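You operate a simulated robot arm through the tools that you are given. There is no shell and no other tool.

Carry out the task below with a simulated robot arm. There is one attempt and no reset: what you move stays moved.

Task
Shut the sunglasses in the cream case and put the lids back on the round bottle and the silver canister.

The check looks at the end state, three seconds after you hand in, the way a careful person would. Anything else that was tipped, shoved, dropped, spilled or broken makes it a failure. A push-on lid holds only when it is set on centred and level and pressed home; a screw cap is set on level and turned clockwise until tight.

Robot
A 6-joint arm with a two-finger parallel gripper, fixed in place. Base frame: the origin is at the foot of the arm, x ahead of it, y to its left, z up. Lengths are in m, angles in degrees, forces in N, time in s.
With the tool pointing down near the work surface it reaches from about 0.16 to 0.84 m from the base axis. Its first joint turns from -166.0 to 166.0 degrees. Payload 3.91 kg.
Tool frame: the origin (TCP) lies between the finger pads and is the grasp point; the fingertips stand 0.03 m ahead of it; z points along the fingers, y is the line along which they close. Largest opening 0.11 m; finger width 0.02, thickness 0.01; the body of the gripper, 0.048 by 0.112 m, starts 0.055 m behind the TCP.
Orientation is that of the tool frame in the base frame, as a unit quaternion [x, y, z, w]. With the fingers straight down and closing along the base's y, the tool's x points along the base's -x, its y along +y and its z along -z.

Tools
- The arm moves only by the tool apply_moves. Its argument "commands" is a list of rows, each a list of 7 numbers: the shift along the tool's x, y, z in units of 40 mm (1.0 is 40 mm), then the turn, a rotation vector about the tool's x, y, z in units of 4 degrees (1.0 is 4 degrees), then the opening in per cent of the stroke, from 0 (shut) to 100 (fully open). In form: [[x, y, z, ax, ay, az, gripper], ...]. A call has 1 to 20 rows; each row shifts and turns the commanded pose from where the row before left it, along the tool's axes as they then stand. A call with a number of a shift or a turn outside -1 to 1 is refused whole. A row lasts 0.2 s, in which the tool goes at most 0.05 m and 8.6 degrees; a call with a longer step from one row to the next is refused whole, and so is a gripper value outside its range. A pose out of reach is approached as far as the arm can. The call stops where the force on the tool passes 90 N (or 10 N more than at its start, if that is more) or the arm is blocked; 0.2 s more then pass. The fingers move at their own pace (about 0.108 m/s each) and stop on an object; they squeeze with about 35 N. The grip force told is the motor's: it shows also when the fingers shut on nothing. Time passes only in rows, and 0.2 s behind the last, so rows that do not move let the fingers close. It gives the time, the measured TCP pose, the force on the tool (base axes), the opening and the grip force at its end, in the units of the frame above (readings bear some noise), with the torque about the TCP (base axes, N m) and any sound that the robot's microphone picked up, and new pictures: "views" is both (left out), scene, wrist or none.
- Cameras (640 x 400 px; columns grow to the right, rows downward): "scene" is fixed at [0.2202, -0.6516, 1.6257]; the picture's right is [0.99, -0.17, 0.00], its down [-0.16, -0.93, -0.33] and it looks along [0.06, 0.32, -0.94] (base axes); focal length 335 px, centre (320, 200). "wrist" rides on the gripper at [0.077, 0.007, -0.114] in the tool frame; the picture's right is [-0.09, 1.00, 0.00], its down [-0.80, -0.07, -0.59] and it looks along [-0.59, -0.05, 0.80] (tool axes); focal length 270 px, centre (320, 200). There is no depth. A picture from a camera that has moved, and an enlarged one, comes with that camera's place and axes in the base frame and with its lens.
- slide_trunk(by): slides the trunk up (or, below 0, down) by that many m; the arm rides with it, the base frame stays. It gives what a move gives, with no picture.
- zoom(camera, box): a new picture of the part [left, top, right, bottom] of that camera's present view, enlarged. It takes no simulated time.
- close_job(): hands the job in; it is judged then, once.

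Nothing tells you positions but the pictures and the camera data. Unless the task says otherwise, let go and move clear before handing in.

The tools are called after "Request:" by a JSON object that holds its "method" and its "body". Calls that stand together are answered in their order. apply_moves: Moves the arm, as the interface text tells. Its arguments: {"type":"object","properties":{"commands":{"type":"array","items":{"type":"array","items":{"type":"number"}}},"views":{"type":"string","enum":["both","scene","wrist","none"]}},"required":["commands"]} The other tools are called the same way: slide_trunk (by) slides the trunk up or down; zoom (camera, box) takes an enlarged picture of a part of a camera's view; close_job () hands the job in.

At the start:

```text
time: 0.0
ee_pos: [0.184, -0.3894, 1.2023]
orientation: [0.0, 1.0, 0.0, 0.0]
wrist_force: [0.0, 0.7, -0.3]
torque: [0.0, 0.0, 0.03]
grip_width: 0.11
gripper_force: 0.0
trunk travel left (down, up): [-0.475, 0.065]
```

scene: 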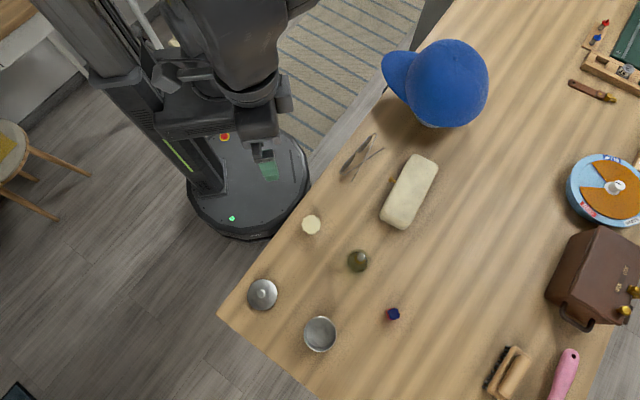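
wrist: 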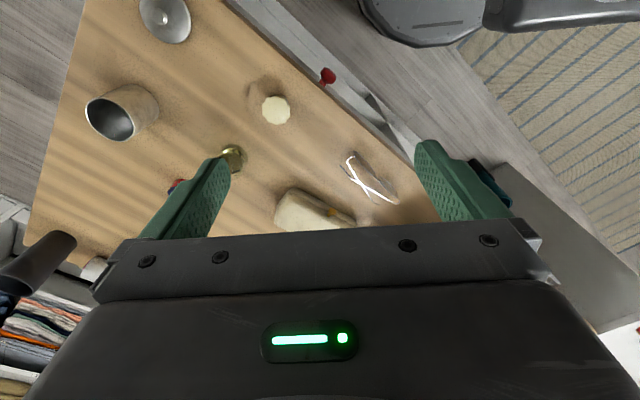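

I see a table with a canister and its lid, a dark round bottle, a cream round thing, a blue cap, sunglasses and a cream case. I'll enlarge the views before moving anything.

Request:
{"method": "zoom", "body": {"camera": "scene", "box": [220, 200, 420, 360]}}

Request:
{"method": "zoom", "body": {"camera": "scene", "box": [320, 110, 460, 240]}}

Request:
{"method": "zoom", "body": {"camera": "wrist", "box": [60, 0, 460, 240]}}

Request:
{"method": "zoom", "body": {"camera": "scene", "box": [460, 0, 640, 400]}}

```text
2.50 times, centred on (320, 280) of scene
camera zoom: at [0.2202, -0.6516, 1.6257], right [0.99, -0.17, 0.0], down [-0.16, -0.93, -0.33], along [0.06, 0.32, -0.94], focal length 837 px, centre (320, 0)
```

zoom: 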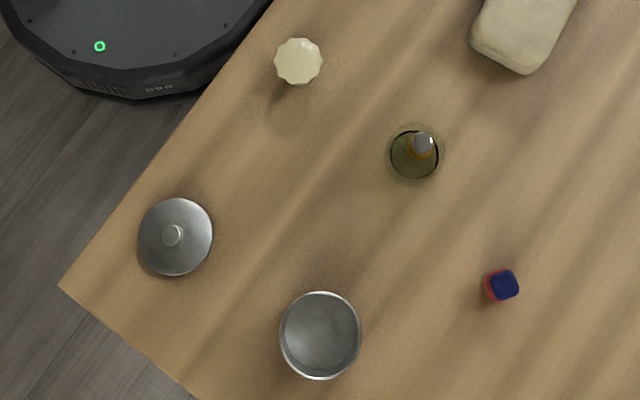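

```text
3.08 times, centred on (390, 175) of scene
camera zoom: at [0.2202, -0.6516, 1.6257], right [0.99, -0.17, 0.0], down [-0.16, -0.93, -0.33], along [0.06, 0.32, -0.94], focal length 1030 px, centre (105, 277)
```

zoom: 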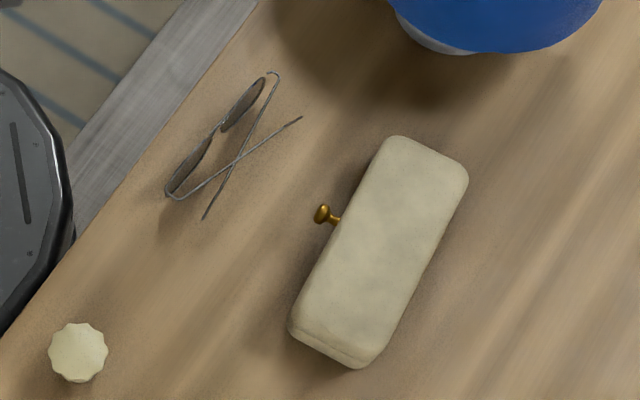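

```text
1.60 times, centred on (260, 120) of wrist
camera zoom: at [0.1074, -0.3833, 1.3174], right [0.09, 1.0, 0.0], down [0.8, -0.07, 0.59], along [0.59, -0.05, -0.8], focal length 432 px, centre (416, 328)
```

zoom: 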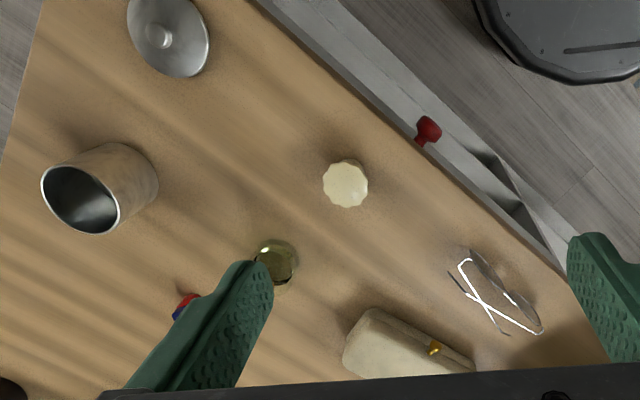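

```text
1.00 times, centred on (550, 200) of scene (not enlarged: the box is as wide or as high as the picture)
camera zoom: at [0.2202, -0.6516, 1.6257], right [0.99, -0.17, 0.0], down [-0.16, -0.93, -0.33], along [0.06, 0.32, -0.94], focal length 335 px, centre (90, 200)
```

zoom: 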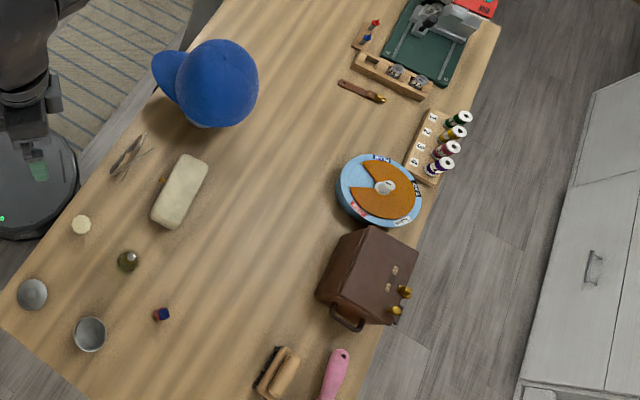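

The cream case is closed with a gold knob, and the glasses lie outside it. The canister and bottle are open near the corner. I'll move the wrist camera closer to look at the bottle, cap, canister and lid.

Request:
{"method": "apply_moves", "body": {"commands": [[-0.33, -0.805, 0.75, 0, 0, 0, 100], [-0.33, -0.805, 0.75, 0, 0, 0, 100], [-0.33, -0.805, 0.75, 0, 0, 0, 100], [-0.33, -0.805, 0.75, 0, 0, 0, 100], [-0.33, -0.805, 0.75, 0, 0, 0, 100]]}}

```text
time: 1.2
ee_pos: [0.2527, -0.5497, 1.0501]
orientation: [0.0, 1.0, 0.001, 0.0]
wrist_force: [-0.5, 0.0, -0.4]
torque: [0.0, 0.0, 0.04]
grip_width: 0.11
gripper_force: 0.1
trunk travel left (down, up): [-0.475, 0.065]
camera wrist: at [0.1751, -0.5428, 1.165], right [0.09, 1.0, 0.0], down [0.8, -0.07, 0.59], along [0.59, -0.05, -0.8], focal length 270 px, centre (320, 200)
```

scene: 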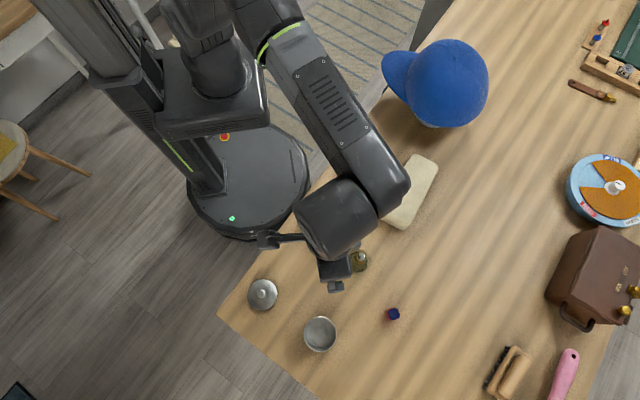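
wrist: 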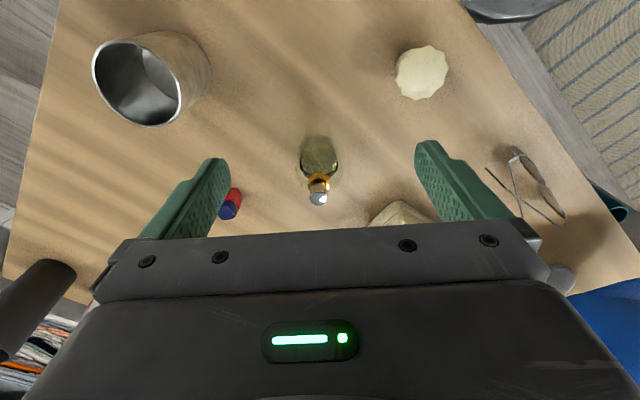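

Request:
{"method": "zoom", "body": {"camera": "wrist", "box": [260, 120, 380, 220]}}

Request:
{"method": "zoom", "body": {"camera": "wrist", "box": [360, 20, 480, 120]}}

Request:
{"method": "zoom", "body": {"camera": "wrist", "box": [80, 20, 230, 140]}}

```text
4.00 times, centred on (320, 170) of wrist
camera zoom: at [0.1751, -0.5428, 1.165], right [0.09, 1.0, 0.0], down [0.8, -0.07, 0.59], along [0.59, -0.05, -0.8], focal length 1081 px, centre (320, 320)
```

zoom: 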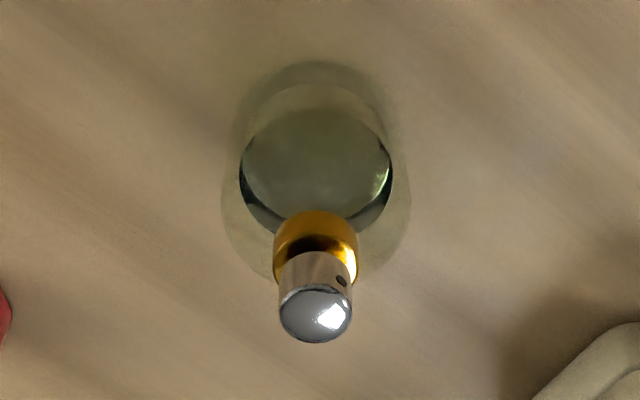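

```text
4.00 times, centred on (420, 70) of wrist
camera zoom: at [0.1751, -0.5428, 1.165], right [0.09, 1.0, 0.0], down [0.8, -0.07, 0.59], along [0.59, -0.05, -0.8], focal length 1081 px, centre (-80, 720)
```

zoom: 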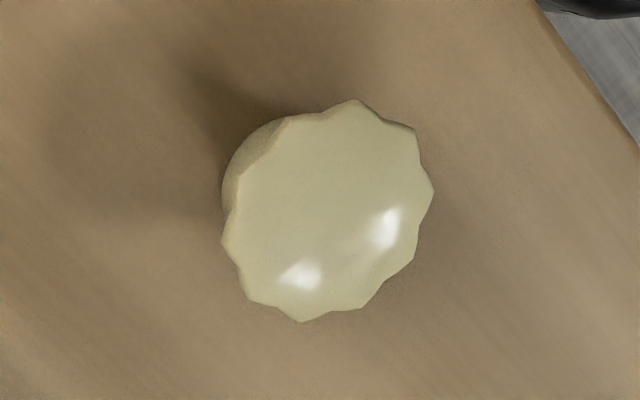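

```text
3.33 times, centred on (155, 80) of wrist
camera zoom: at [0.1751, -0.5428, 1.165], right [0.09, 1.0, 0.0], down [0.8, -0.07, 0.59], along [0.59, -0.05, -0.8], focal length 901 px, centre (870, 600)
```

zoom: 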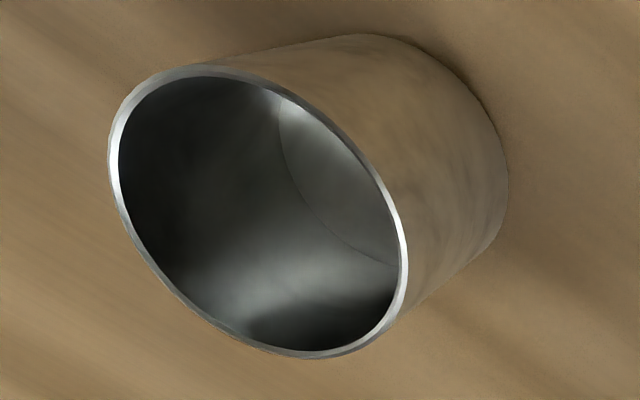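

The dark round bottle is an uncapped atomizer bottle. I need to decide which object is its lid, so I'll look at the blue and red thing and the other small objects.

Request:
{"method": "zoom", "body": {"camera": "wrist", "box": [200, 170, 260, 230]}}

Request:
{"method": "zoom", "body": {"camera": "scene", "box": [370, 290, 420, 330]}}

Request:
{"method": "zoom", "body": {"camera": "scene", "box": [460, 210, 640, 400]}}

Request:
{"method": "zoom", "body": {"camera": "scene", "box": [540, 0, 640, 120]}}

```text
6.67 times, centred on (230, 200) of wrist
camera zoom: at [0.1751, -0.5428, 1.165], right [0.09, 1.0, 0.0], down [0.8, -0.07, 0.59], along [0.59, -0.05, -0.8], focal length 1802 px, centre (920, 200)
```

zoom: 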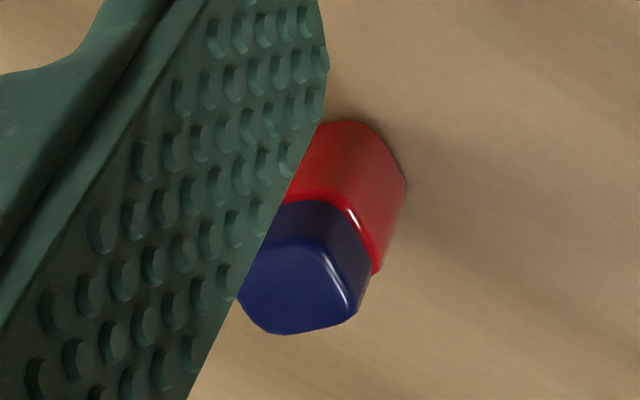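

```text
10.00 times, centred on (395, 310) of scene
camera zoom: at [0.2202, -0.6516, 1.6257], right [0.99, -0.17, 0.0], down [-0.16, -0.93, -0.33], along [0.06, 0.32, -0.94], focal length 3348 px, centre (-430, -900)
```

zoom: 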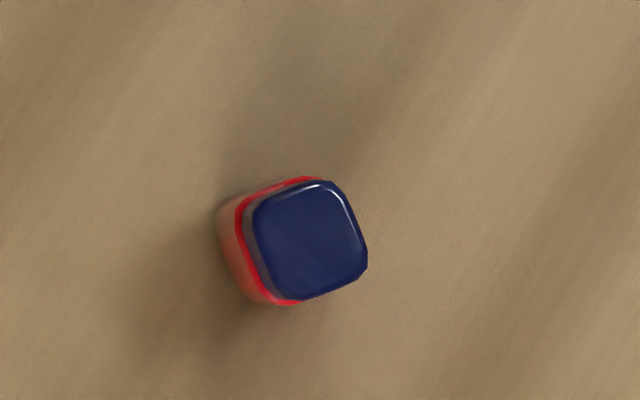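

```text
2.11 times, centred on (550, 305) of scene
camera zoom: at [0.2202, -0.6516, 1.6257], right [0.99, -0.17, 0.0], down [-0.16, -0.93, -0.33], along [0.06, 0.32, -0.94], focal length 705 px, centre (-164, -21)
```

zoom: 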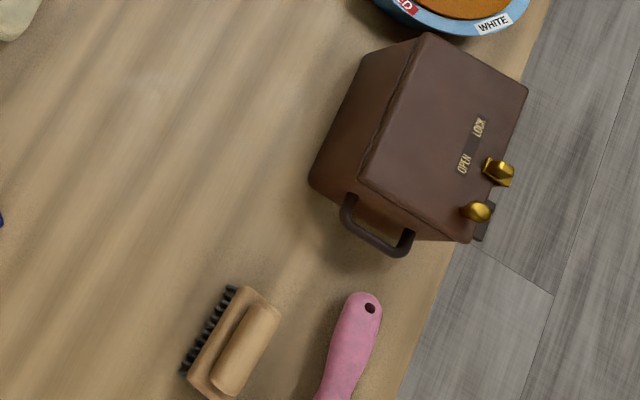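

```text
3.33 times, centred on (590, 60) of scene
camera zoom: at [0.2202, -0.6516, 1.6257], right [0.99, -0.17, 0.0], down [-0.16, -0.93, -0.33], along [0.06, 0.32, -0.94], focal length 1116 px, centre (-580, 667)
```

zoom: 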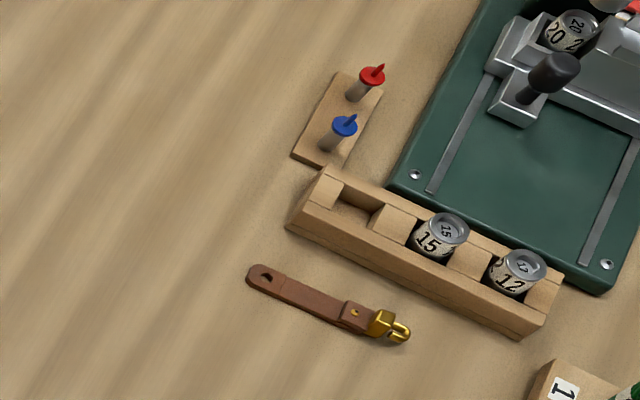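

The blue/red object looks like a separate trinket, and the scalloped cream piece looks like the bottle's cap. I'll look at it from a lower angle by tilting the wrist camera, staying well above everything.

Request:
{"method": "apply_moves", "body": {"commands": [[0.79, 0.375, 0.21, 0, 0, 0, 100], [0.79, 0.375, 0.21, 0, 0, 0, 100], [0.79, 0.375, 0.21, 0, 0, 0, 100], [0.79, 0.375, 0.21, 0, 0, 0, 100], [0.79, 0.375, 0.21, 0, 0, 0, 100], [0.79, 0.375, 0.21, 0, 0, 0, 100], [0, 0, 0, 0, -1, 0, 100], [0, 0, 0, 0, -1, 0, 100], [0, 0, 0, 0, -1, 0, 100], [0, 0, 0, 0, -1, 0, 100], [0, 0, 0, 0, -1, 0, 100], [0, 0, 0, 0, -1, 0, 100], [0, 0, 0, 0, -1, 0, 100]]}}

```text
time: 4.0
ee_pos: [0.0607, -0.4611, 1.0024]
orientation: [-0.001, 0.97, 0.0, 0.243]
wrist_force: [-0.1, 0.0, 0.0]
torque: [-0.03, -0.02, -0.02]
grip_width: 0.11
gripper_force: 0.0
trunk travel left (down, up): [-0.475, 0.065]
camera wrist: at [-0.0608, -0.4547, 1.0673], right [0.08, 1.0, 0.04], down [0.43, -0.07, 0.9], along [0.9, -0.05, -0.43], focal length 270 px, centre (320, 200)
```

scene: 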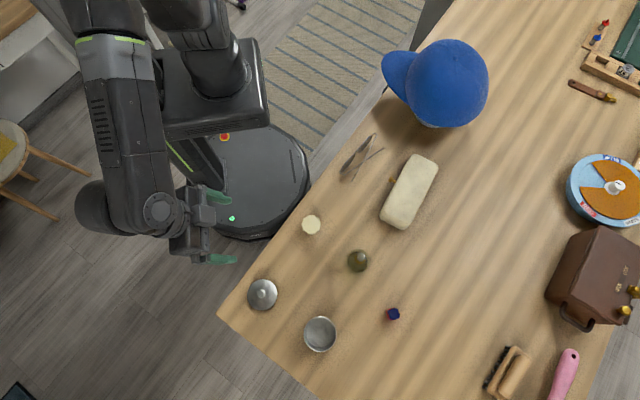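
wrist: 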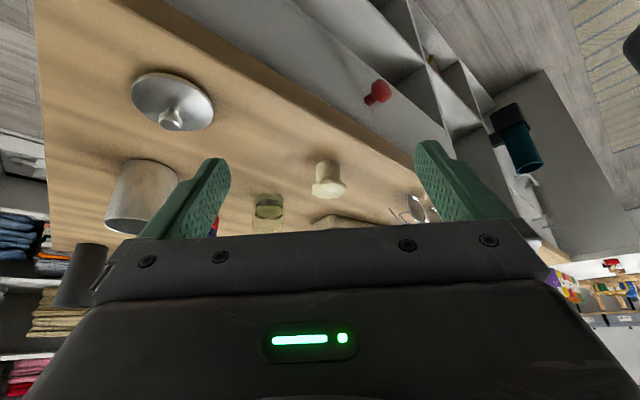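

Request:
{"method": "zoom", "body": {"camera": "wrist", "box": [230, 140, 430, 240]}}

Request:
{"method": "zoom", "body": {"camera": "wrist", "box": [90, 60, 250, 240]}}

Request:
{"method": "zoom", "body": {"camera": "wrist", "box": [300, 40, 460, 130]}}

```text
3.20 times, centred on (330, 190) of wrist
camera zoom: at [-0.0608, -0.4547, 1.0673], right [0.08, 1.0, 0.04], down [0.43, -0.07, 0.9], along [0.9, -0.05, -0.43], focal length 865 px, centre (288, 232)
```

zoom: 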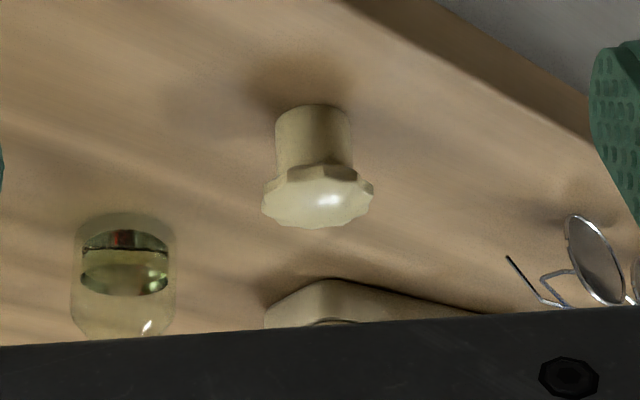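

```text
2.22 times, centred on (170, 150) of wrist
camera zoom: at [-0.0608, -0.4547, 1.0673], right [0.08, 1.0, 0.04], down [0.43, -0.07, 0.9], along [0.9, -0.05, -0.43], focal length 601 px, centre (653, 311)
```

zoom: 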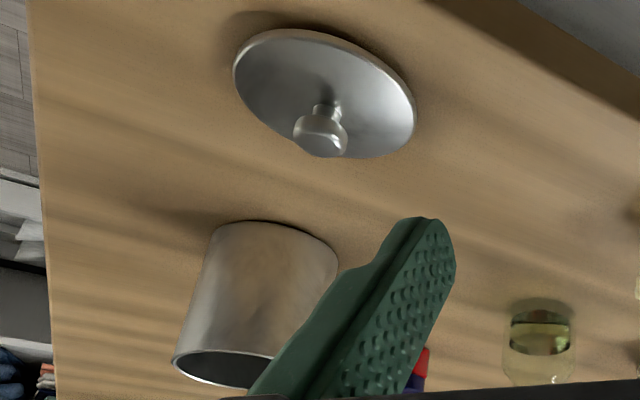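

```text
4.00 times, centred on (380, 85) of wrist
camera zoom: at [-0.0608, -0.4547, 1.0673], right [0.08, 1.0, 0.04], down [0.43, -0.07, 0.9], along [0.9, -0.05, -0.43], focal length 1081 px, centre (80, 660)
```

zoom: 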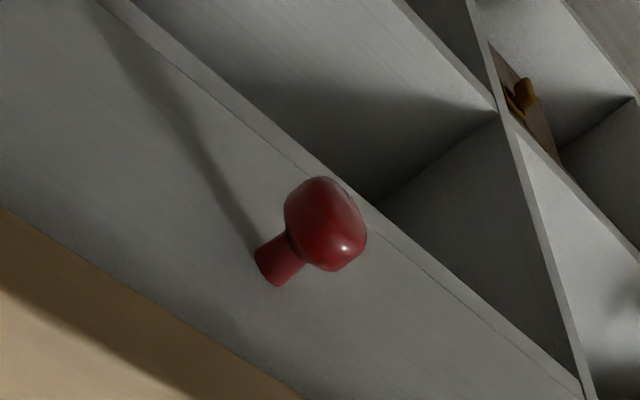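

The cream piece is a push-on cap: a cylinder with a scalloped flange, about 36 mm tall at (0.2325, -0.4605). The table is at about z = 0.88. Next I'll look at the glasses and the case from above.

Request:
{"method": "apply_moves", "body": {"commands": [[0, 0, 0, 0, 1, 0, 100], [0, 0, 0, 0, 1, 0, 100], [0, 0, 0, 0, 1, 0, 100], [0, 0, 0, 0, 1, 0, 100], [0, 0, 0, 0, 1, 0, 100], [0, 0, 0, 0, 1, 0, 100], [0, 0, 0, 0, 1, 0, 100], [-1, 0.28, -0.25, 0, 0, 0, 100], [-1, 0.28, -0.25, 0, 0, 0, 100], [-1, 0.28, -0.25, 0, 0, 0, 100], [-1, 0.28, -0.25, 0, 0, 0, 100], [-1, 0.28, -0.25, 0, 0, 0, 100], [-1, 0.28, -0.25, 0, 0, 0, 100], [-1, 0.28, -0.25, 0, 0, 0, 100], [-1, 0.28, -0.25, 0, 0, 0, 100]]}}

```text
time: 7.2
ee_pos: [0.3814, -0.3714, 1.0815]
orientation: [0.001, 1.0, 0.0, -0.001]
wrist_force: [0.2, -0.2, 0.4]
torque: [0.01, -0.04, 0.0]
grip_width: 0.1101
gripper_force: 0.0
trunk travel left (down, up): [-0.475, 0.065]
camera wrist: at [0.3044, -0.3641, 1.1957], right [0.09, 1.0, 0.0], down [0.8, -0.07, 0.59], along [0.59, -0.05, -0.8], focal length 270 px, centre (320, 200)
```

scene: 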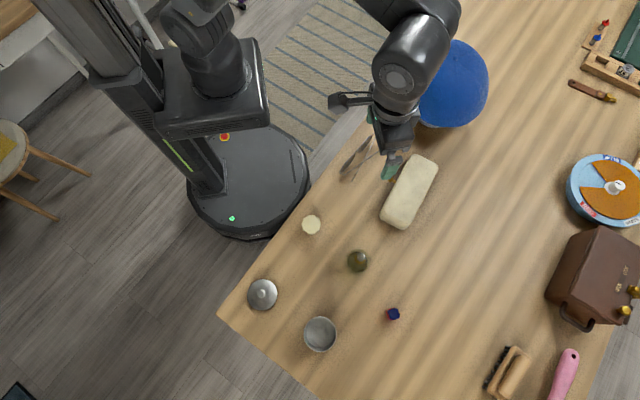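
wrist: 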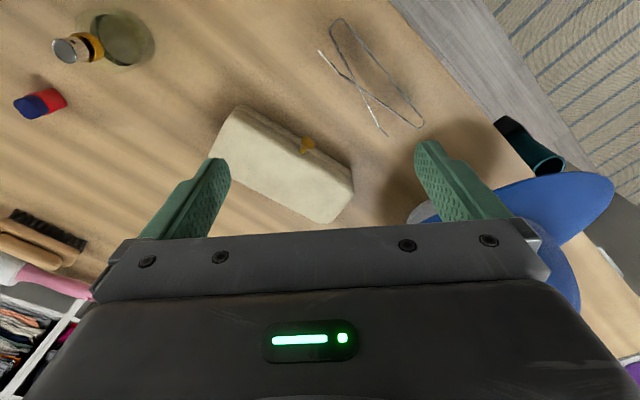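

Request:
{"method": "zoom", "body": {"camera": "wrist", "box": [200, 90, 360, 230]}}

Request:
{"method": "zoom", "body": {"camera": "wrist", "box": [300, 0, 440, 140]}}

Request:
{"method": "zoom", "body": {"camera": "wrist", "box": [0, 0, 180, 130]}}

```text
2.86 times, centred on (280, 160) of wrist
camera zoom: at [0.3044, -0.3641, 1.1957], right [0.09, 1.0, 0.0], down [0.8, -0.07, 0.59], along [0.59, -0.05, -0.8], focal length 772 px, centre (434, 314)
```

zoom: 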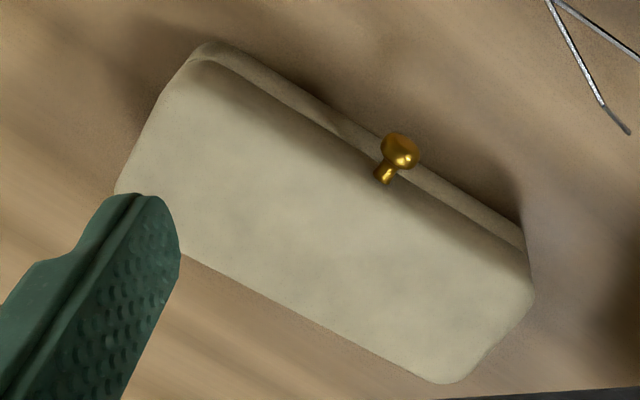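

```text
2.86 times, centred on (370, 70) of wrist
camera zoom: at [0.3044, -0.3641, 1.1957], right [0.09, 1.0, 0.0], down [0.8, -0.07, 0.59], along [0.59, -0.05, -0.8], focal length 772 px, centre (177, 571)
```

zoom: 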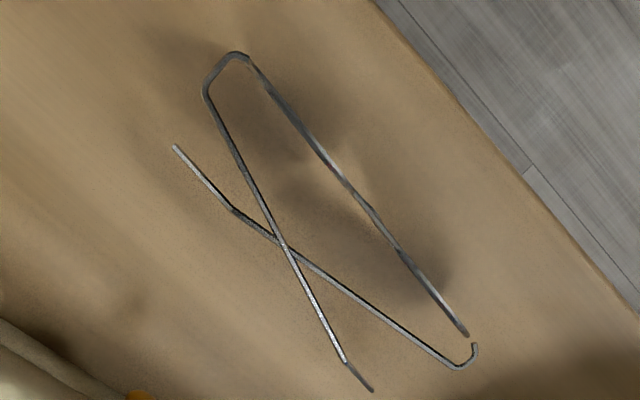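

```text
3.08 times, centred on (90, 65) of wrist
camera zoom: at [0.3044, -0.3641, 1.1957], right [0.09, 1.0, 0.0], down [0.8, -0.07, 0.59], along [0.59, -0.05, -0.8], focal length 832 px, centre (1028, 615)
```

zoom: 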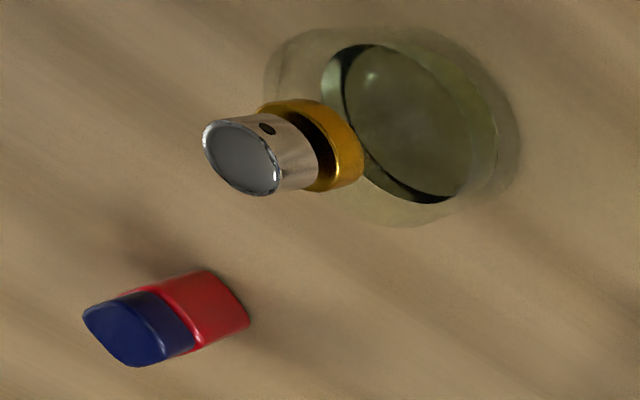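

Case centre is about (0.461, -0.419) with its long axis at 47.5°, knob ball at about (0.427, -0.388, 0.924). The glasses stand upright, centred on (0.367, -0.306). I'll yaw to face the case front and tilt for a side look at its height.

Request:
{"method": "apply_moves", "body": {"commands": [[0, 0, 0, 0, 0, 1, 100], [0, 0, 0, 0, 0, 1, 100], [0, 0, 0, 0, 0, 1, 100], [0, 0, 0, 0, 0, 1, 100], [0, 0, 0, 0, 0, 1, 100], [0, 0, 0, 0, 0, 1, 100], [0, 0, 0, 0, 0, 1, 100], [0, 0, 0, 0, 0, 1, 100], [0, 0, 0, 0, 0, 1, 100], [0, 0, 0, 0, 0, 1, 100], [0.7175, 0.149, 0.679, 0, 0, 0.2, 100], [0.7175, 0.149, 0.679, 0, 0, 0.2, 100], [0.7175, 0.149, 0.679, 0, 0, 0.2, 100], [0, 0, 0, 0, -1, 0, 100], [0, 0, 0, 0, -1, 0, 100], [0, 0, 0, 0, -1, 0, 100], [0, 0, 0, 0, -1, 0, 100], [0, 0, 0, 0, -1, 0, 100], [0, 0, 0, 0, -1, 0, 100], [0, 0, 0, 0, -1, 0, 100]]}}

```text
time: 11.4
ee_pos: [0.327, -0.3008, 1.0018]
orientation: [0.351, 0.904, -0.088, 0.226]
wrist_force: [-0.2, -0.4, -0.5]
torque: [0.01, 0.0, 0.02]
grip_width: 0.1103
gripper_force: 0.0
trunk travel left (down, up): [-0.475, 0.065]
camera wrist: at [0.2419, -0.2142, 1.0658], right [0.73, 0.68, 0.04], down [0.27, -0.34, 0.9], along [0.63, -0.65, -0.43], focal length 270 px, centre (320, 200)
```

scene: 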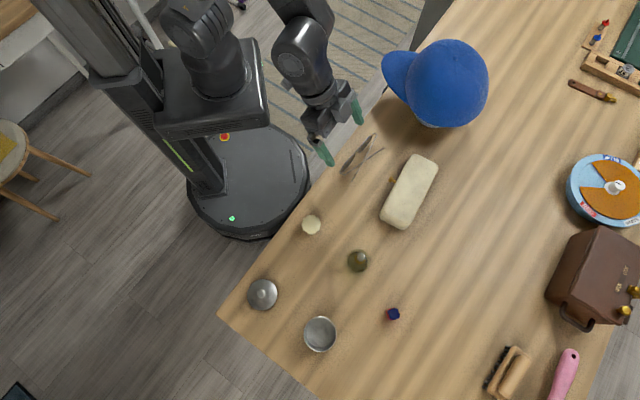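
wrist: 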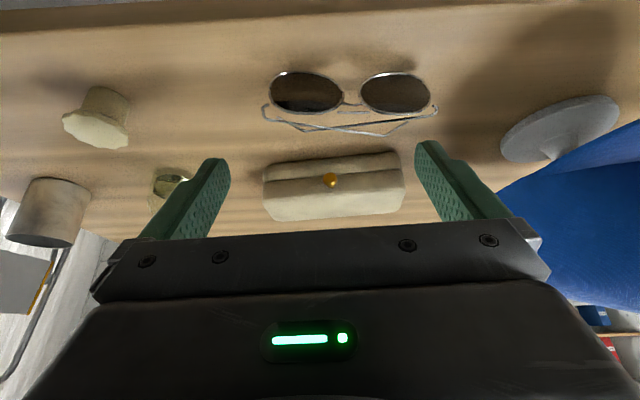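

Request:
{"method": "zoom", "body": {"camera": "wrist", "box": [240, 50, 460, 230]}}

Request:
{"method": "zoom", "body": {"camera": "wrist", "box": [480, 70, 640, 200]}}

Request:
{"method": "zoom", "body": {"camera": "wrist", "box": [250, 130, 420, 230]}}

```text
2.22 times, centred on (350, 140) of wrist
camera zoom: at [0.2419, -0.2142, 1.0658], right [0.73, 0.68, 0.04], down [0.27, -0.34, 0.9], along [0.63, -0.65, -0.43], focal length 601 px, centre (253, 333)
```

zoom: 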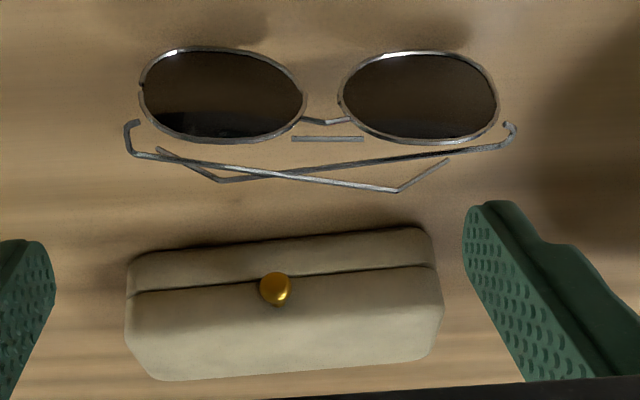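

```text
3.08 times, centred on (560, 135) of wrist
camera zoom: at [0.2419, -0.2142, 1.0658], right [0.73, 0.68, 0.04], down [0.27, -0.34, 0.9], along [0.63, -0.65, -0.43], focal length 832 px, centre (-418, 400)
```

zoom: 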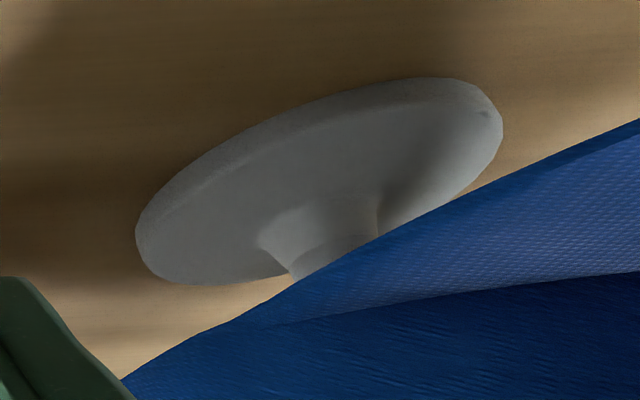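

```text
3.76 times, centred on (335, 180) of wrist
camera zoom: at [0.2419, -0.2142, 1.0658], right [0.73, 0.68, 0.04], down [0.27, -0.34, 0.9], along [0.63, -0.65, -0.43], focal length 1018 px, centre (264, 275)
```

zoom: 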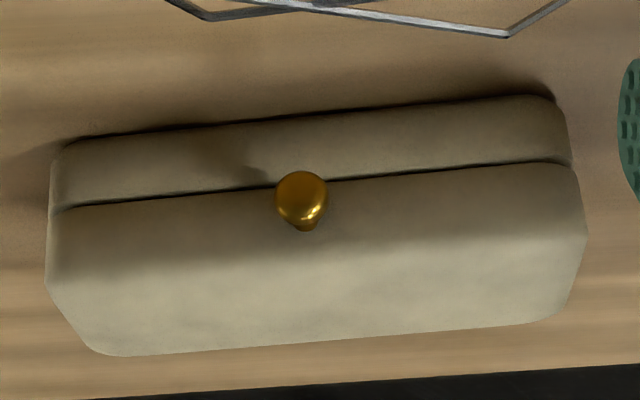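

The hat sits on its own stand. The case is about 54 mm tall with its seam at z ≈ 0.908, and the glasses are about 40 mm tall and fit upright. I'll now level the tool and hover above the knob.

Request:
{"method": "apply_moves", "body": {"commands": [[0, 0, 0, 0, 1, 0, 80], [0, 0, 0, 0, 1, 0, 60], [0, 0, 0, 0, 1, 0, 40], [0, 0, 0, 0, 1, 0, 36], [0, 0, 0, 0, 1, 0, 36], [0, 0, 0, 0, 1, 0, 36], [0, 0, 0, 0, 1, 0, 36], [-0.817, 0.02, 0, 0, 0, 0, 36], [-0.817, 0.02, 0, 0, 0, 0, 36], [-0.817, 0.02, 0, 0, 0, 0, 36], [-0.817, 0.02, 0, 0, 0, 0, 36]]}}

```text
time: 13.8
ee_pos: [0.4263, -0.387, 0.9988]
orientation: [0.362, 0.932, 0.0, -0.001]
wrist_force: [0.6, 0.2, 0.2]
torque: [0.01, -0.03, -0.01]
grip_width: 0.0394
gripper_force: 0.0
trunk travel left (down, up): [-0.475, 0.065]
camera wrist: at [0.3736, -0.3312, 1.1136], right [0.74, 0.68, 0.0], down [0.54, -0.59, 0.59], along [0.4, -0.44, -0.8], focal length 270 px, centre (320, 200)
```

scene: 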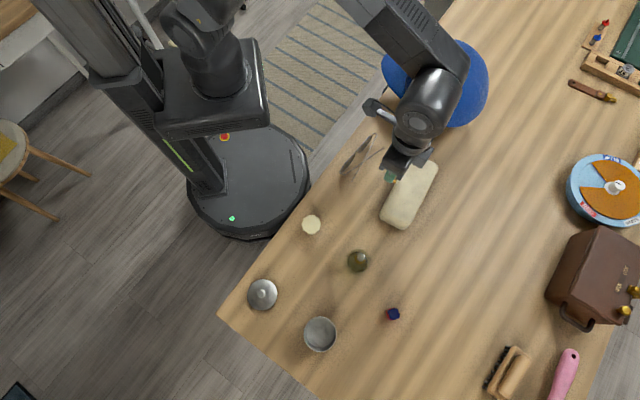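
wrist: 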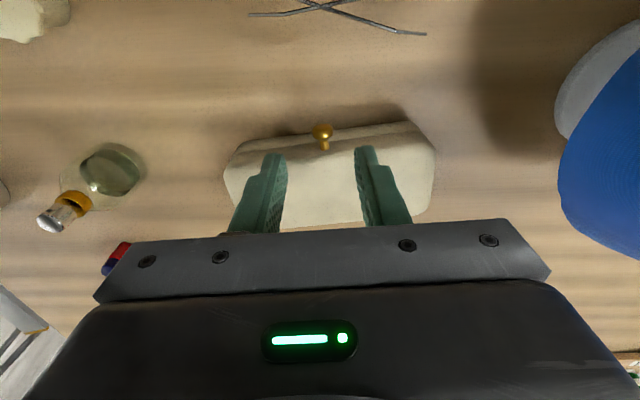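

Request:
{"method": "zoom", "body": {"camera": "wrist", "box": [220, 100, 440, 230]}}

```text
2.91 times, centred on (330, 165) of wrist
camera zoom: at [0.3736, -0.3312, 1.1136], right [0.74, 0.68, 0.0], down [0.54, -0.59, 0.59], along [0.4, -0.44, -0.8], focal length 786 px, centre (291, 302)
```

zoom: 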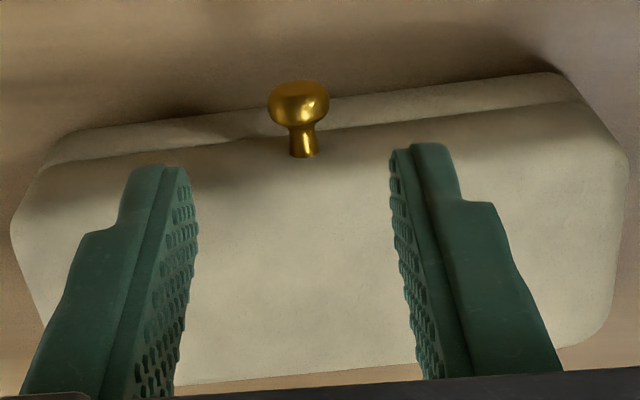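

The tool is lined up over the knob within about 1 mm. I'll descend and close on the ball.

Request:
{"method": "apply_moves", "body": {"commands": [[0, 0.01, 0.46, 0, 0, 0, 36], [0, 0, 0.46, 0, 0, 0, 36], [0, 0, 0.46, 0, 0, 0, 36], [0, 0, 0, 0, 0, 0, 36], [0, 0, 0, 0, 0, 0, 0], [0, 0, 0, 0, 0, 0, 0], [0, 0, 0, 0, 0, 0, 0]]}}

```text
time: 15.4
ee_pos: [0.4252, -0.386, 0.9454]
orientation: [0.362, 0.932, 0.001, 0.001]
wrist_force: [-0.3, 0.7, -0.3]
torque: [-0.02, 0.01, 0.0]
grip_width: 0.0149
gripper_force: 35.3
trunk travel left (down, up): [-0.475, 0.065]
camera wrist: at [0.3737, -0.3301, 1.0599], right [0.74, 0.68, 0.0], down [0.54, -0.59, 0.59], along [0.4, -0.44, -0.8], focal length 270 px, centre (320, 200)
```

scene: 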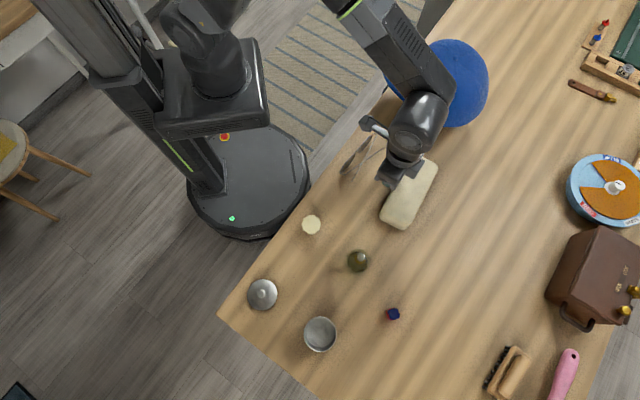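
wrist: 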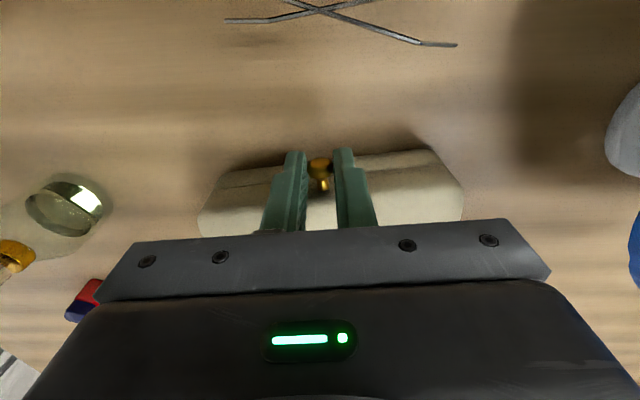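

The knob is gripped (14.9 mm). I'll lift it along the hinge arc, starting with a small part.

Request:
{"method": "apply_moves", "body": {"commands": [[-0.04, 0.002, -0.185, 0, 0, 0, 0], [-0.055, 0.002, -0.18, 0, 0, 0, 0], [-0.0725, 0.003, -0.1725, 0, 0, 0, 0], [-0.085, 0.003, -0.1675, 0, 0, 0, 0]]}}

```text
time: 16.4
ee_pos: [0.4334, -0.3923, 0.9734]
orientation: [0.361, 0.933, 0.0, 0.0]
wrist_force: [0.8, 0.3, -0.3]
torque: [-0.02, 0.02, 0.01]
grip_width: 0.0
gripper_force: 35.2
trunk travel left (down, up): [-0.475, 0.065]
camera wrist: at [0.3814, -0.3368, 1.0883], right [0.74, 0.68, 0.0], down [0.54, -0.59, 0.59], along [0.4, -0.44, -0.8], focal length 270 px, centre (320, 200)
```

scene: 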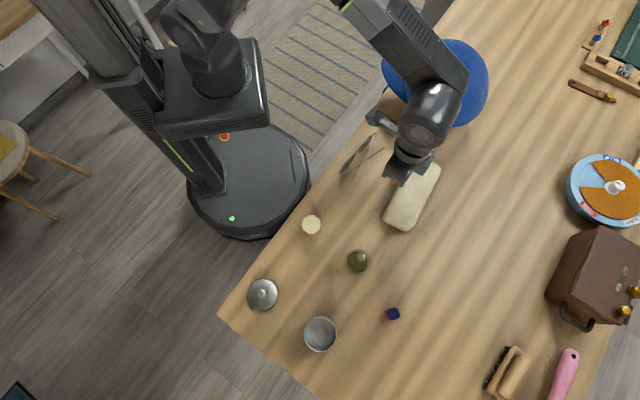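
wrist: 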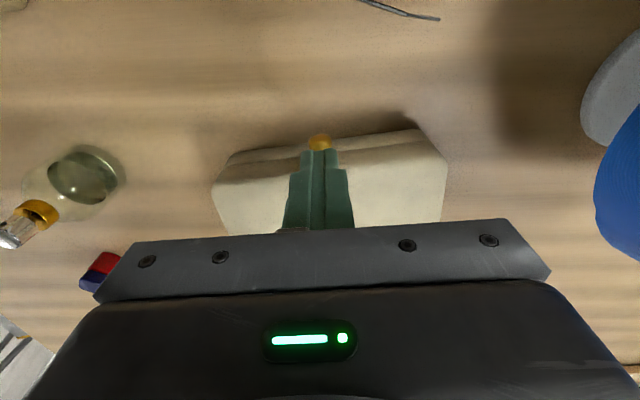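

The knob slipped out of the fingers. I'll check whether the case moved or opened.

Request:
{"method": "zoom", "body": {"camera": "scene", "box": [320, 110, 460, 240]}}

Request:
{"method": "zoom", "body": {"camera": "wrist", "box": [190, 90, 470, 240]}}

```text
3.08 times, centred on (390, 175) of scene
camera zoom: at [0.2202, -0.6516, 1.6257], right [0.99, -0.17, 0.0], down [-0.16, -0.93, -0.33], along [0.06, 0.32, -0.94], focal length 1030 px, centre (105, 277)
```

zoom: 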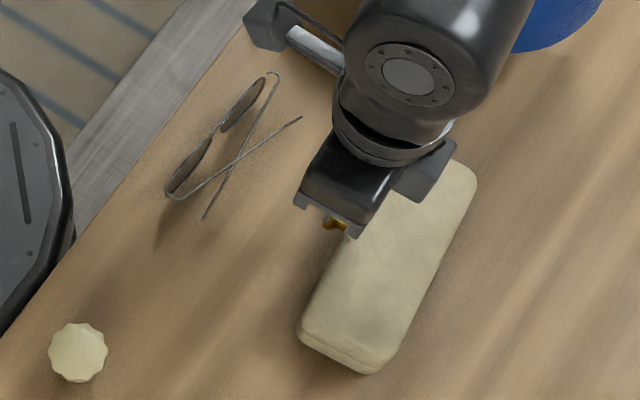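

```text
2.29 times, centred on (330, 165) of wrist
camera zoom: at [0.3814, -0.3368, 1.0883], right [0.74, 0.68, 0.0], down [0.54, -0.59, 0.59], along [0.4, -0.44, -0.8], focal length 618 px, centre (297, 280)
```

zoom: 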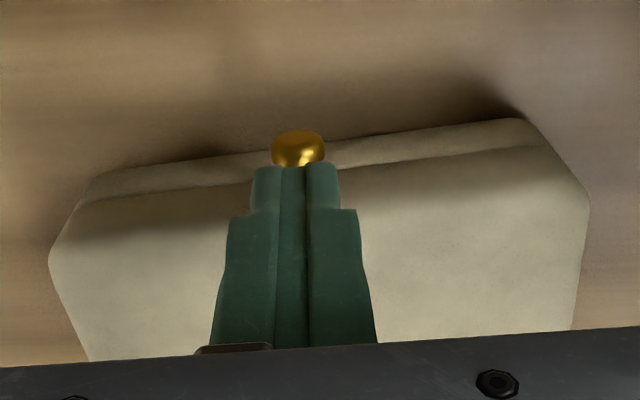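

The case slid back about 7 mm and the lid fell shut again. I'll re-grip deeper on the ball and lift in small steps with force feedback.

Request:
{"method": "apply_moves", "body": {"commands": [[0.065, 0, 0, 0, 0, 0, 36], [0, 0, 0, 0, 0, 0, 36], [0, 0, 0.41, 0, 0, 0, 36], [0, 0, 0.42, 0, 0, 0, 36], [0, 0, 0, 0, 0, 0, 36], [0, 0, 0, 0, 0, 0, 0], [0, 0, 0, 0, 0, 0, 0], [0, 0, 0, 0, 0, 0, 0]]}}

Request:
{"method": "zoom", "body": {"camera": "wrist", "box": [190, 90, 470, 240]}}

```text
time: 18.2
ee_pos: [0.4329, -0.3922, 0.9415]
orientation: [0.361, 0.933, -0.001, -0.001]
wrist_force: [-1.0, 0.0, 0.3]
torque: [-0.02, 0.01, -0.02]
grip_width: 0.0149
gripper_force: 34.9
trunk travel left (down, up): [-0.475, 0.065]
camera wrist: at [0.38, -0.335, 1.0562], right [0.74, 0.68, 0.0], down [0.54, -0.59, 0.59], along [0.4, -0.44, -0.8], focal length 270 px, centre (320, 200)
```

scene: 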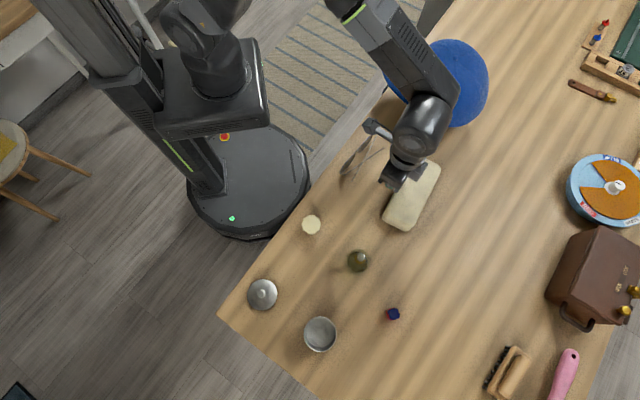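
wrist: 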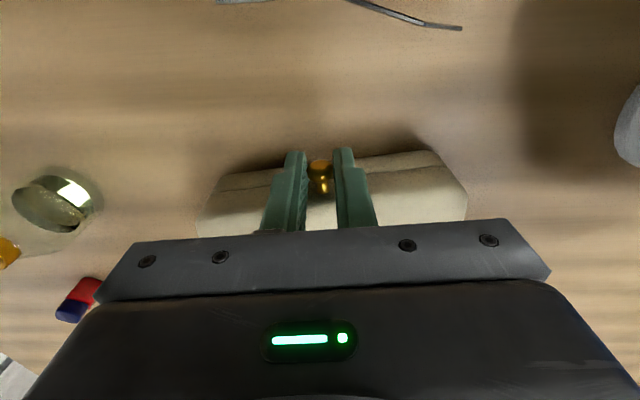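

```text
2.29 times, centred on (330, 165) of wrist
camera zoom: at [0.38, -0.335, 1.0562], right [0.74, 0.68, 0.0], down [0.54, -0.59, 0.59], along [0.4, -0.44, -0.8], focal length 618 px, centre (297, 280)
```

zoom: 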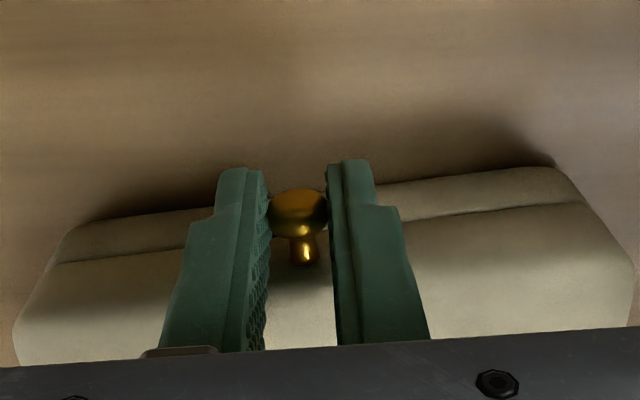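

Request:
{"method": "apply_moves", "body": {"commands": [[-0.015, 0, -0.09, 0, 0, 0, 0], [-0.02, 0, -0.09, 0, 0, 0, 0]], "views": "wrist"}}

Request:
{"method": "zoom", "body": {"camera": "wrist", "box": [190, 90, 470, 240]}}

```text
time: 18.8
ee_pos: [0.4335, -0.3934, 0.9478]
orientation: [0.362, 0.932, 0.0, 0.0]
wrist_force: [0.0, -0.2, -1.7]
torque: [0.11, 0.13, 0.01]
grip_width: 0.0149
gripper_force: 35.1
trunk travel left (down, up): [-0.475, 0.065]
camera wrist: at [0.3814, -0.3361, 1.0629], right [0.74, 0.68, 0.0], down [0.54, -0.59, 0.59], along [0.4, -0.44, -0.8], focal length 270 px, centre (320, 200)
```

wrist: 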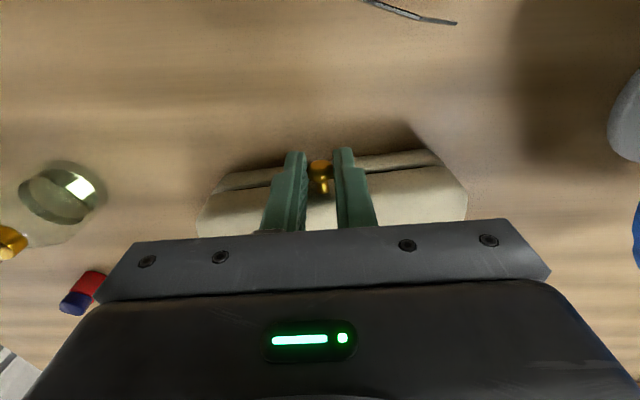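

```text
2.29 times, centred on (330, 165) of wrist
camera zoom: at [0.3814, -0.3361, 1.0629], right [0.74, 0.68, 0.0], down [0.54, -0.59, 0.59], along [0.4, -0.44, -0.8], focal length 618 px, centre (297, 280)
```

zoom: 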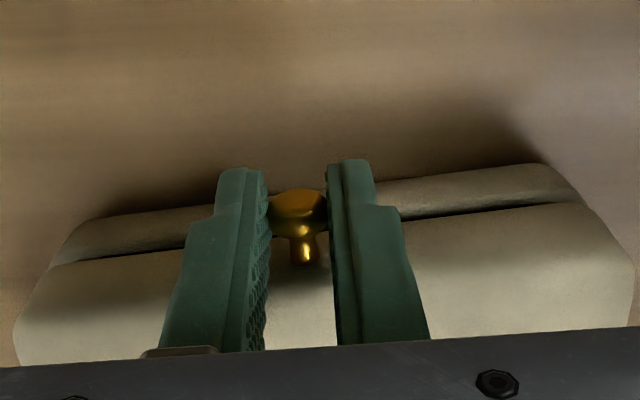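

The lid does open. The pads just don't let the ball turn, and that dragged the case. I'll set the lid back down, lean the tool 40° toward the robot, and re-grip so the tool can turn together with the lid.

Request:
{"method": "apply_moves", "body": {"commands": [[0.035, 0, 0.18, 0, 0, 0, 0], [0, 0, 0, 0, 0, 0, 36], [0, 0, 0, 0, 0, 0, 36], [0, 0, -0.75, 0, 0, 0, 36], [0, 0, -0.75, 0, 0, 0, 36], [0, 0, 0, 0, -1, 0, 36], [0, 0, 0, 0, -1, 0, 36], [0, 0, 0, 0, -1, 0, 36], [0, 0, 0, 0, -1, 0, 36], [0, 0, 0, 0, -1, 0, 36], [0, 0, 0, 0, -1, 0, 36], [0, 0, 0, 0, -1, 0, 36], [0, 0, 0, 0, -1, 0, 36], [0, 0, 0, 0, -1, 0, 36], [0, 0, 0, 0, -1, 0, 36], [0.6, 0, -0.255, 0, 0, 0, 36], [0.6, 0, -0.255, 0, 0, 0, 36]]}}

Request:
{"method": "zoom", "body": {"camera": "wrist", "box": [190, 60, 470, 240]}}

```text
time: 22.4
ee_pos: [0.4126, -0.3744, 0.9953]
orientation: [0.344, 0.887, -0.111, 0.289]
wrist_force: [-0.2, -0.6, 0.9]
torque: [0.02, 0.0, -0.02]
grip_width: 0.0394
gripper_force: 0.0
out of reach, approached as far as the arm can: row 15, 17
trunk travel left (down, up): [-0.475, 0.065]
camera wrist: at [0.3222, -0.2822, 1.0423], right [0.72, 0.69, 0.05], down [0.17, -0.25, 0.95], along [0.67, -0.68, -0.3], focal length 270 px, centre (320, 200)
```

scene: 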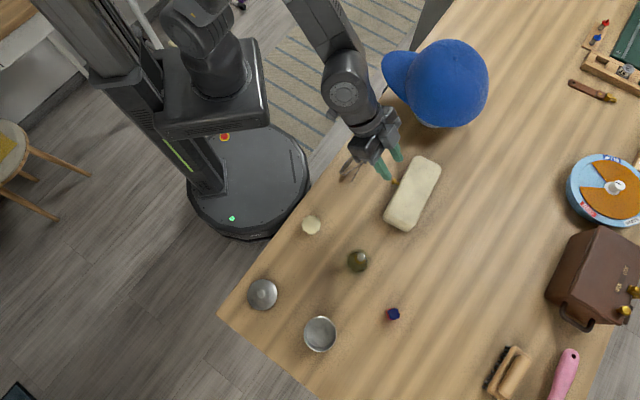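
wrist: 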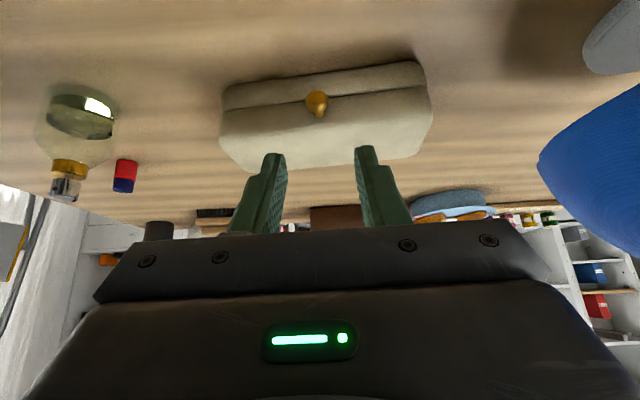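

```text
2.22 times, centred on (330, 150) of wrist
camera zoom: at [0.3222, -0.2822, 1.0423], right [0.72, 0.69, 0.05], down [0.17, -0.25, 0.95], along [0.67, -0.68, -0.3], focal length 601 px, centre (298, 311)
```

zoom: 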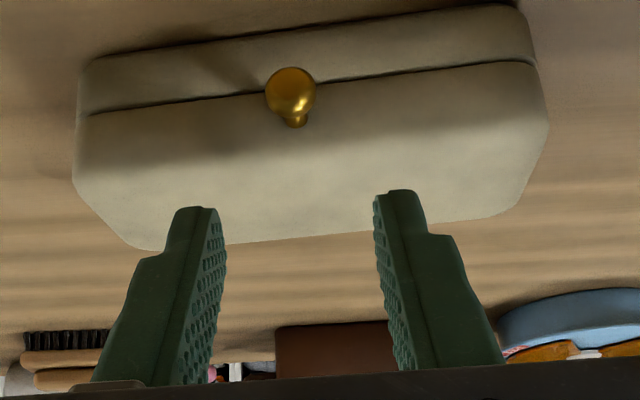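

Front-lean is limited to about 36° here, so I'll use about 26° instead. I'll reduce the tilt and read the pose.

Request:
{"method": "apply_moves", "body": {"commands": [[0, 0, 0, 0, 0.8, 0, 36], [0, 0, 0, 0, 0.8, 0, 36], [0, 0, 0, 0, 0.9, 0, 36], [0, 0, 0, 0, 0, 0, 36]], "views": "wrist"}}

```text
time: 23.4
ee_pos: [0.4129, -0.3742, 0.9946]
orientation: [0.352, 0.909, -0.081, 0.209]
wrist_force: [-1.4, 0.9, 0.1]
torque: [-0.01, -0.01, 0.03]
grip_width: 0.0396
gripper_force: 0.1
trunk travel left (down, up): [-0.475, 0.065]
camera wrist: at [0.3303, -0.2889, 1.0637], right [0.73, 0.68, 0.04], down [0.29, -0.36, 0.89], along [0.62, -0.63, -0.46], focal length 270 px, centre (320, 200)
```

wrist: 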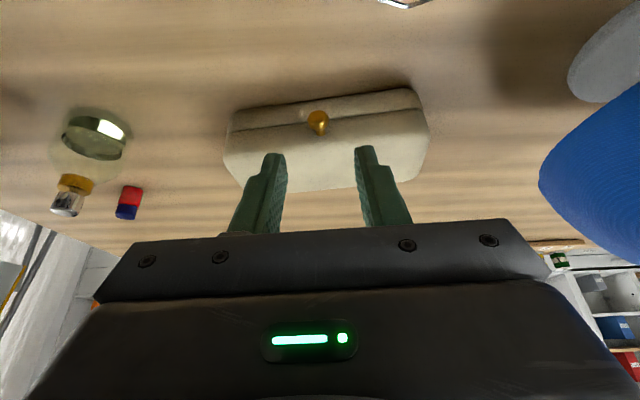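

Request:
{"method": "apply_moves", "body": {"commands": [[0.19, 0, 0.2, 0, 0, 0, 36], [0, 0, 0.4, 0, 0, 0, 36], [0, 0, 0.4, 0, 0, 0, 36], [0, 0, 0.41, 0, 0, 0, 36], [0, 0, 0, 0, 0, 0, 36]]}}

Request:
{"method": "zoom", "body": {"camera": "wrist", "box": [190, 90, 470, 240]}}

```text
time: 24.6
ee_pos: [0.4272, -0.3865, 0.9403]
orientation: [0.352, 0.909, -0.081, 0.209]
wrist_force: [-0.3, -0.3, -0.4]
torque: [0.02, 0.02, 0.0]
grip_width: 0.0399
gripper_force: 0.1
trunk travel left (down, up): [-0.475, 0.065]
camera wrist: at [0.3441, -0.3019, 1.0099], right [0.73, 0.68, 0.04], down [0.29, -0.36, 0.89], along [0.62, -0.63, -0.46], focal length 270 px, centre (320, 200)
```

scene: 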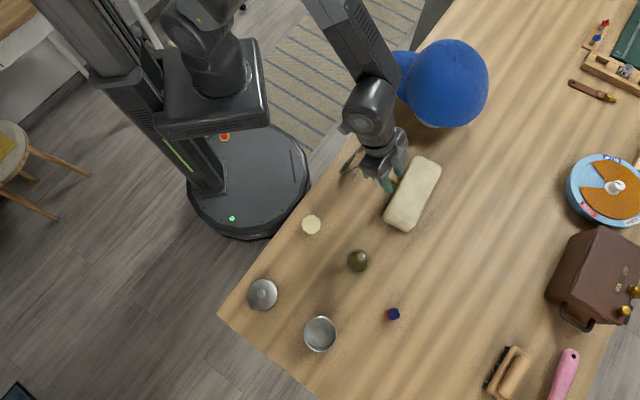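
wrist: 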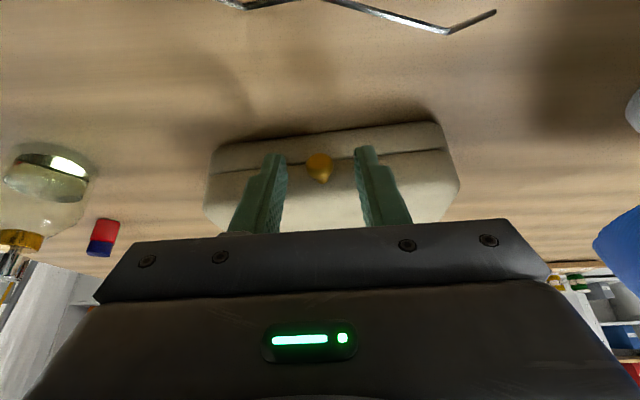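

```text
2.29 times, centred on (330, 165) of wrist
camera zoom: at [0.3441, -0.3019, 1.0099], right [0.73, 0.68, 0.04], down [0.29, -0.36, 0.89], along [0.62, -0.63, -0.46], focal length 618 px, centre (297, 280)
```

zoom: 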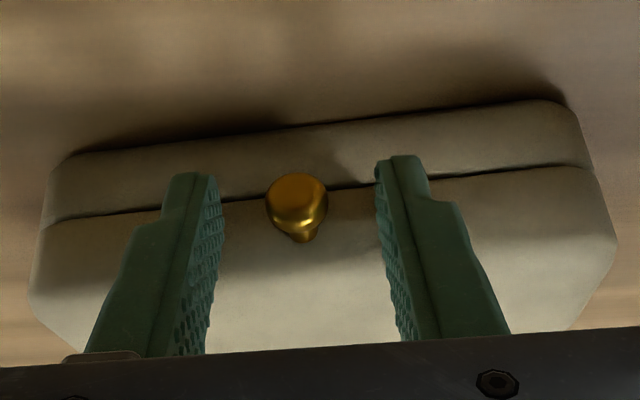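

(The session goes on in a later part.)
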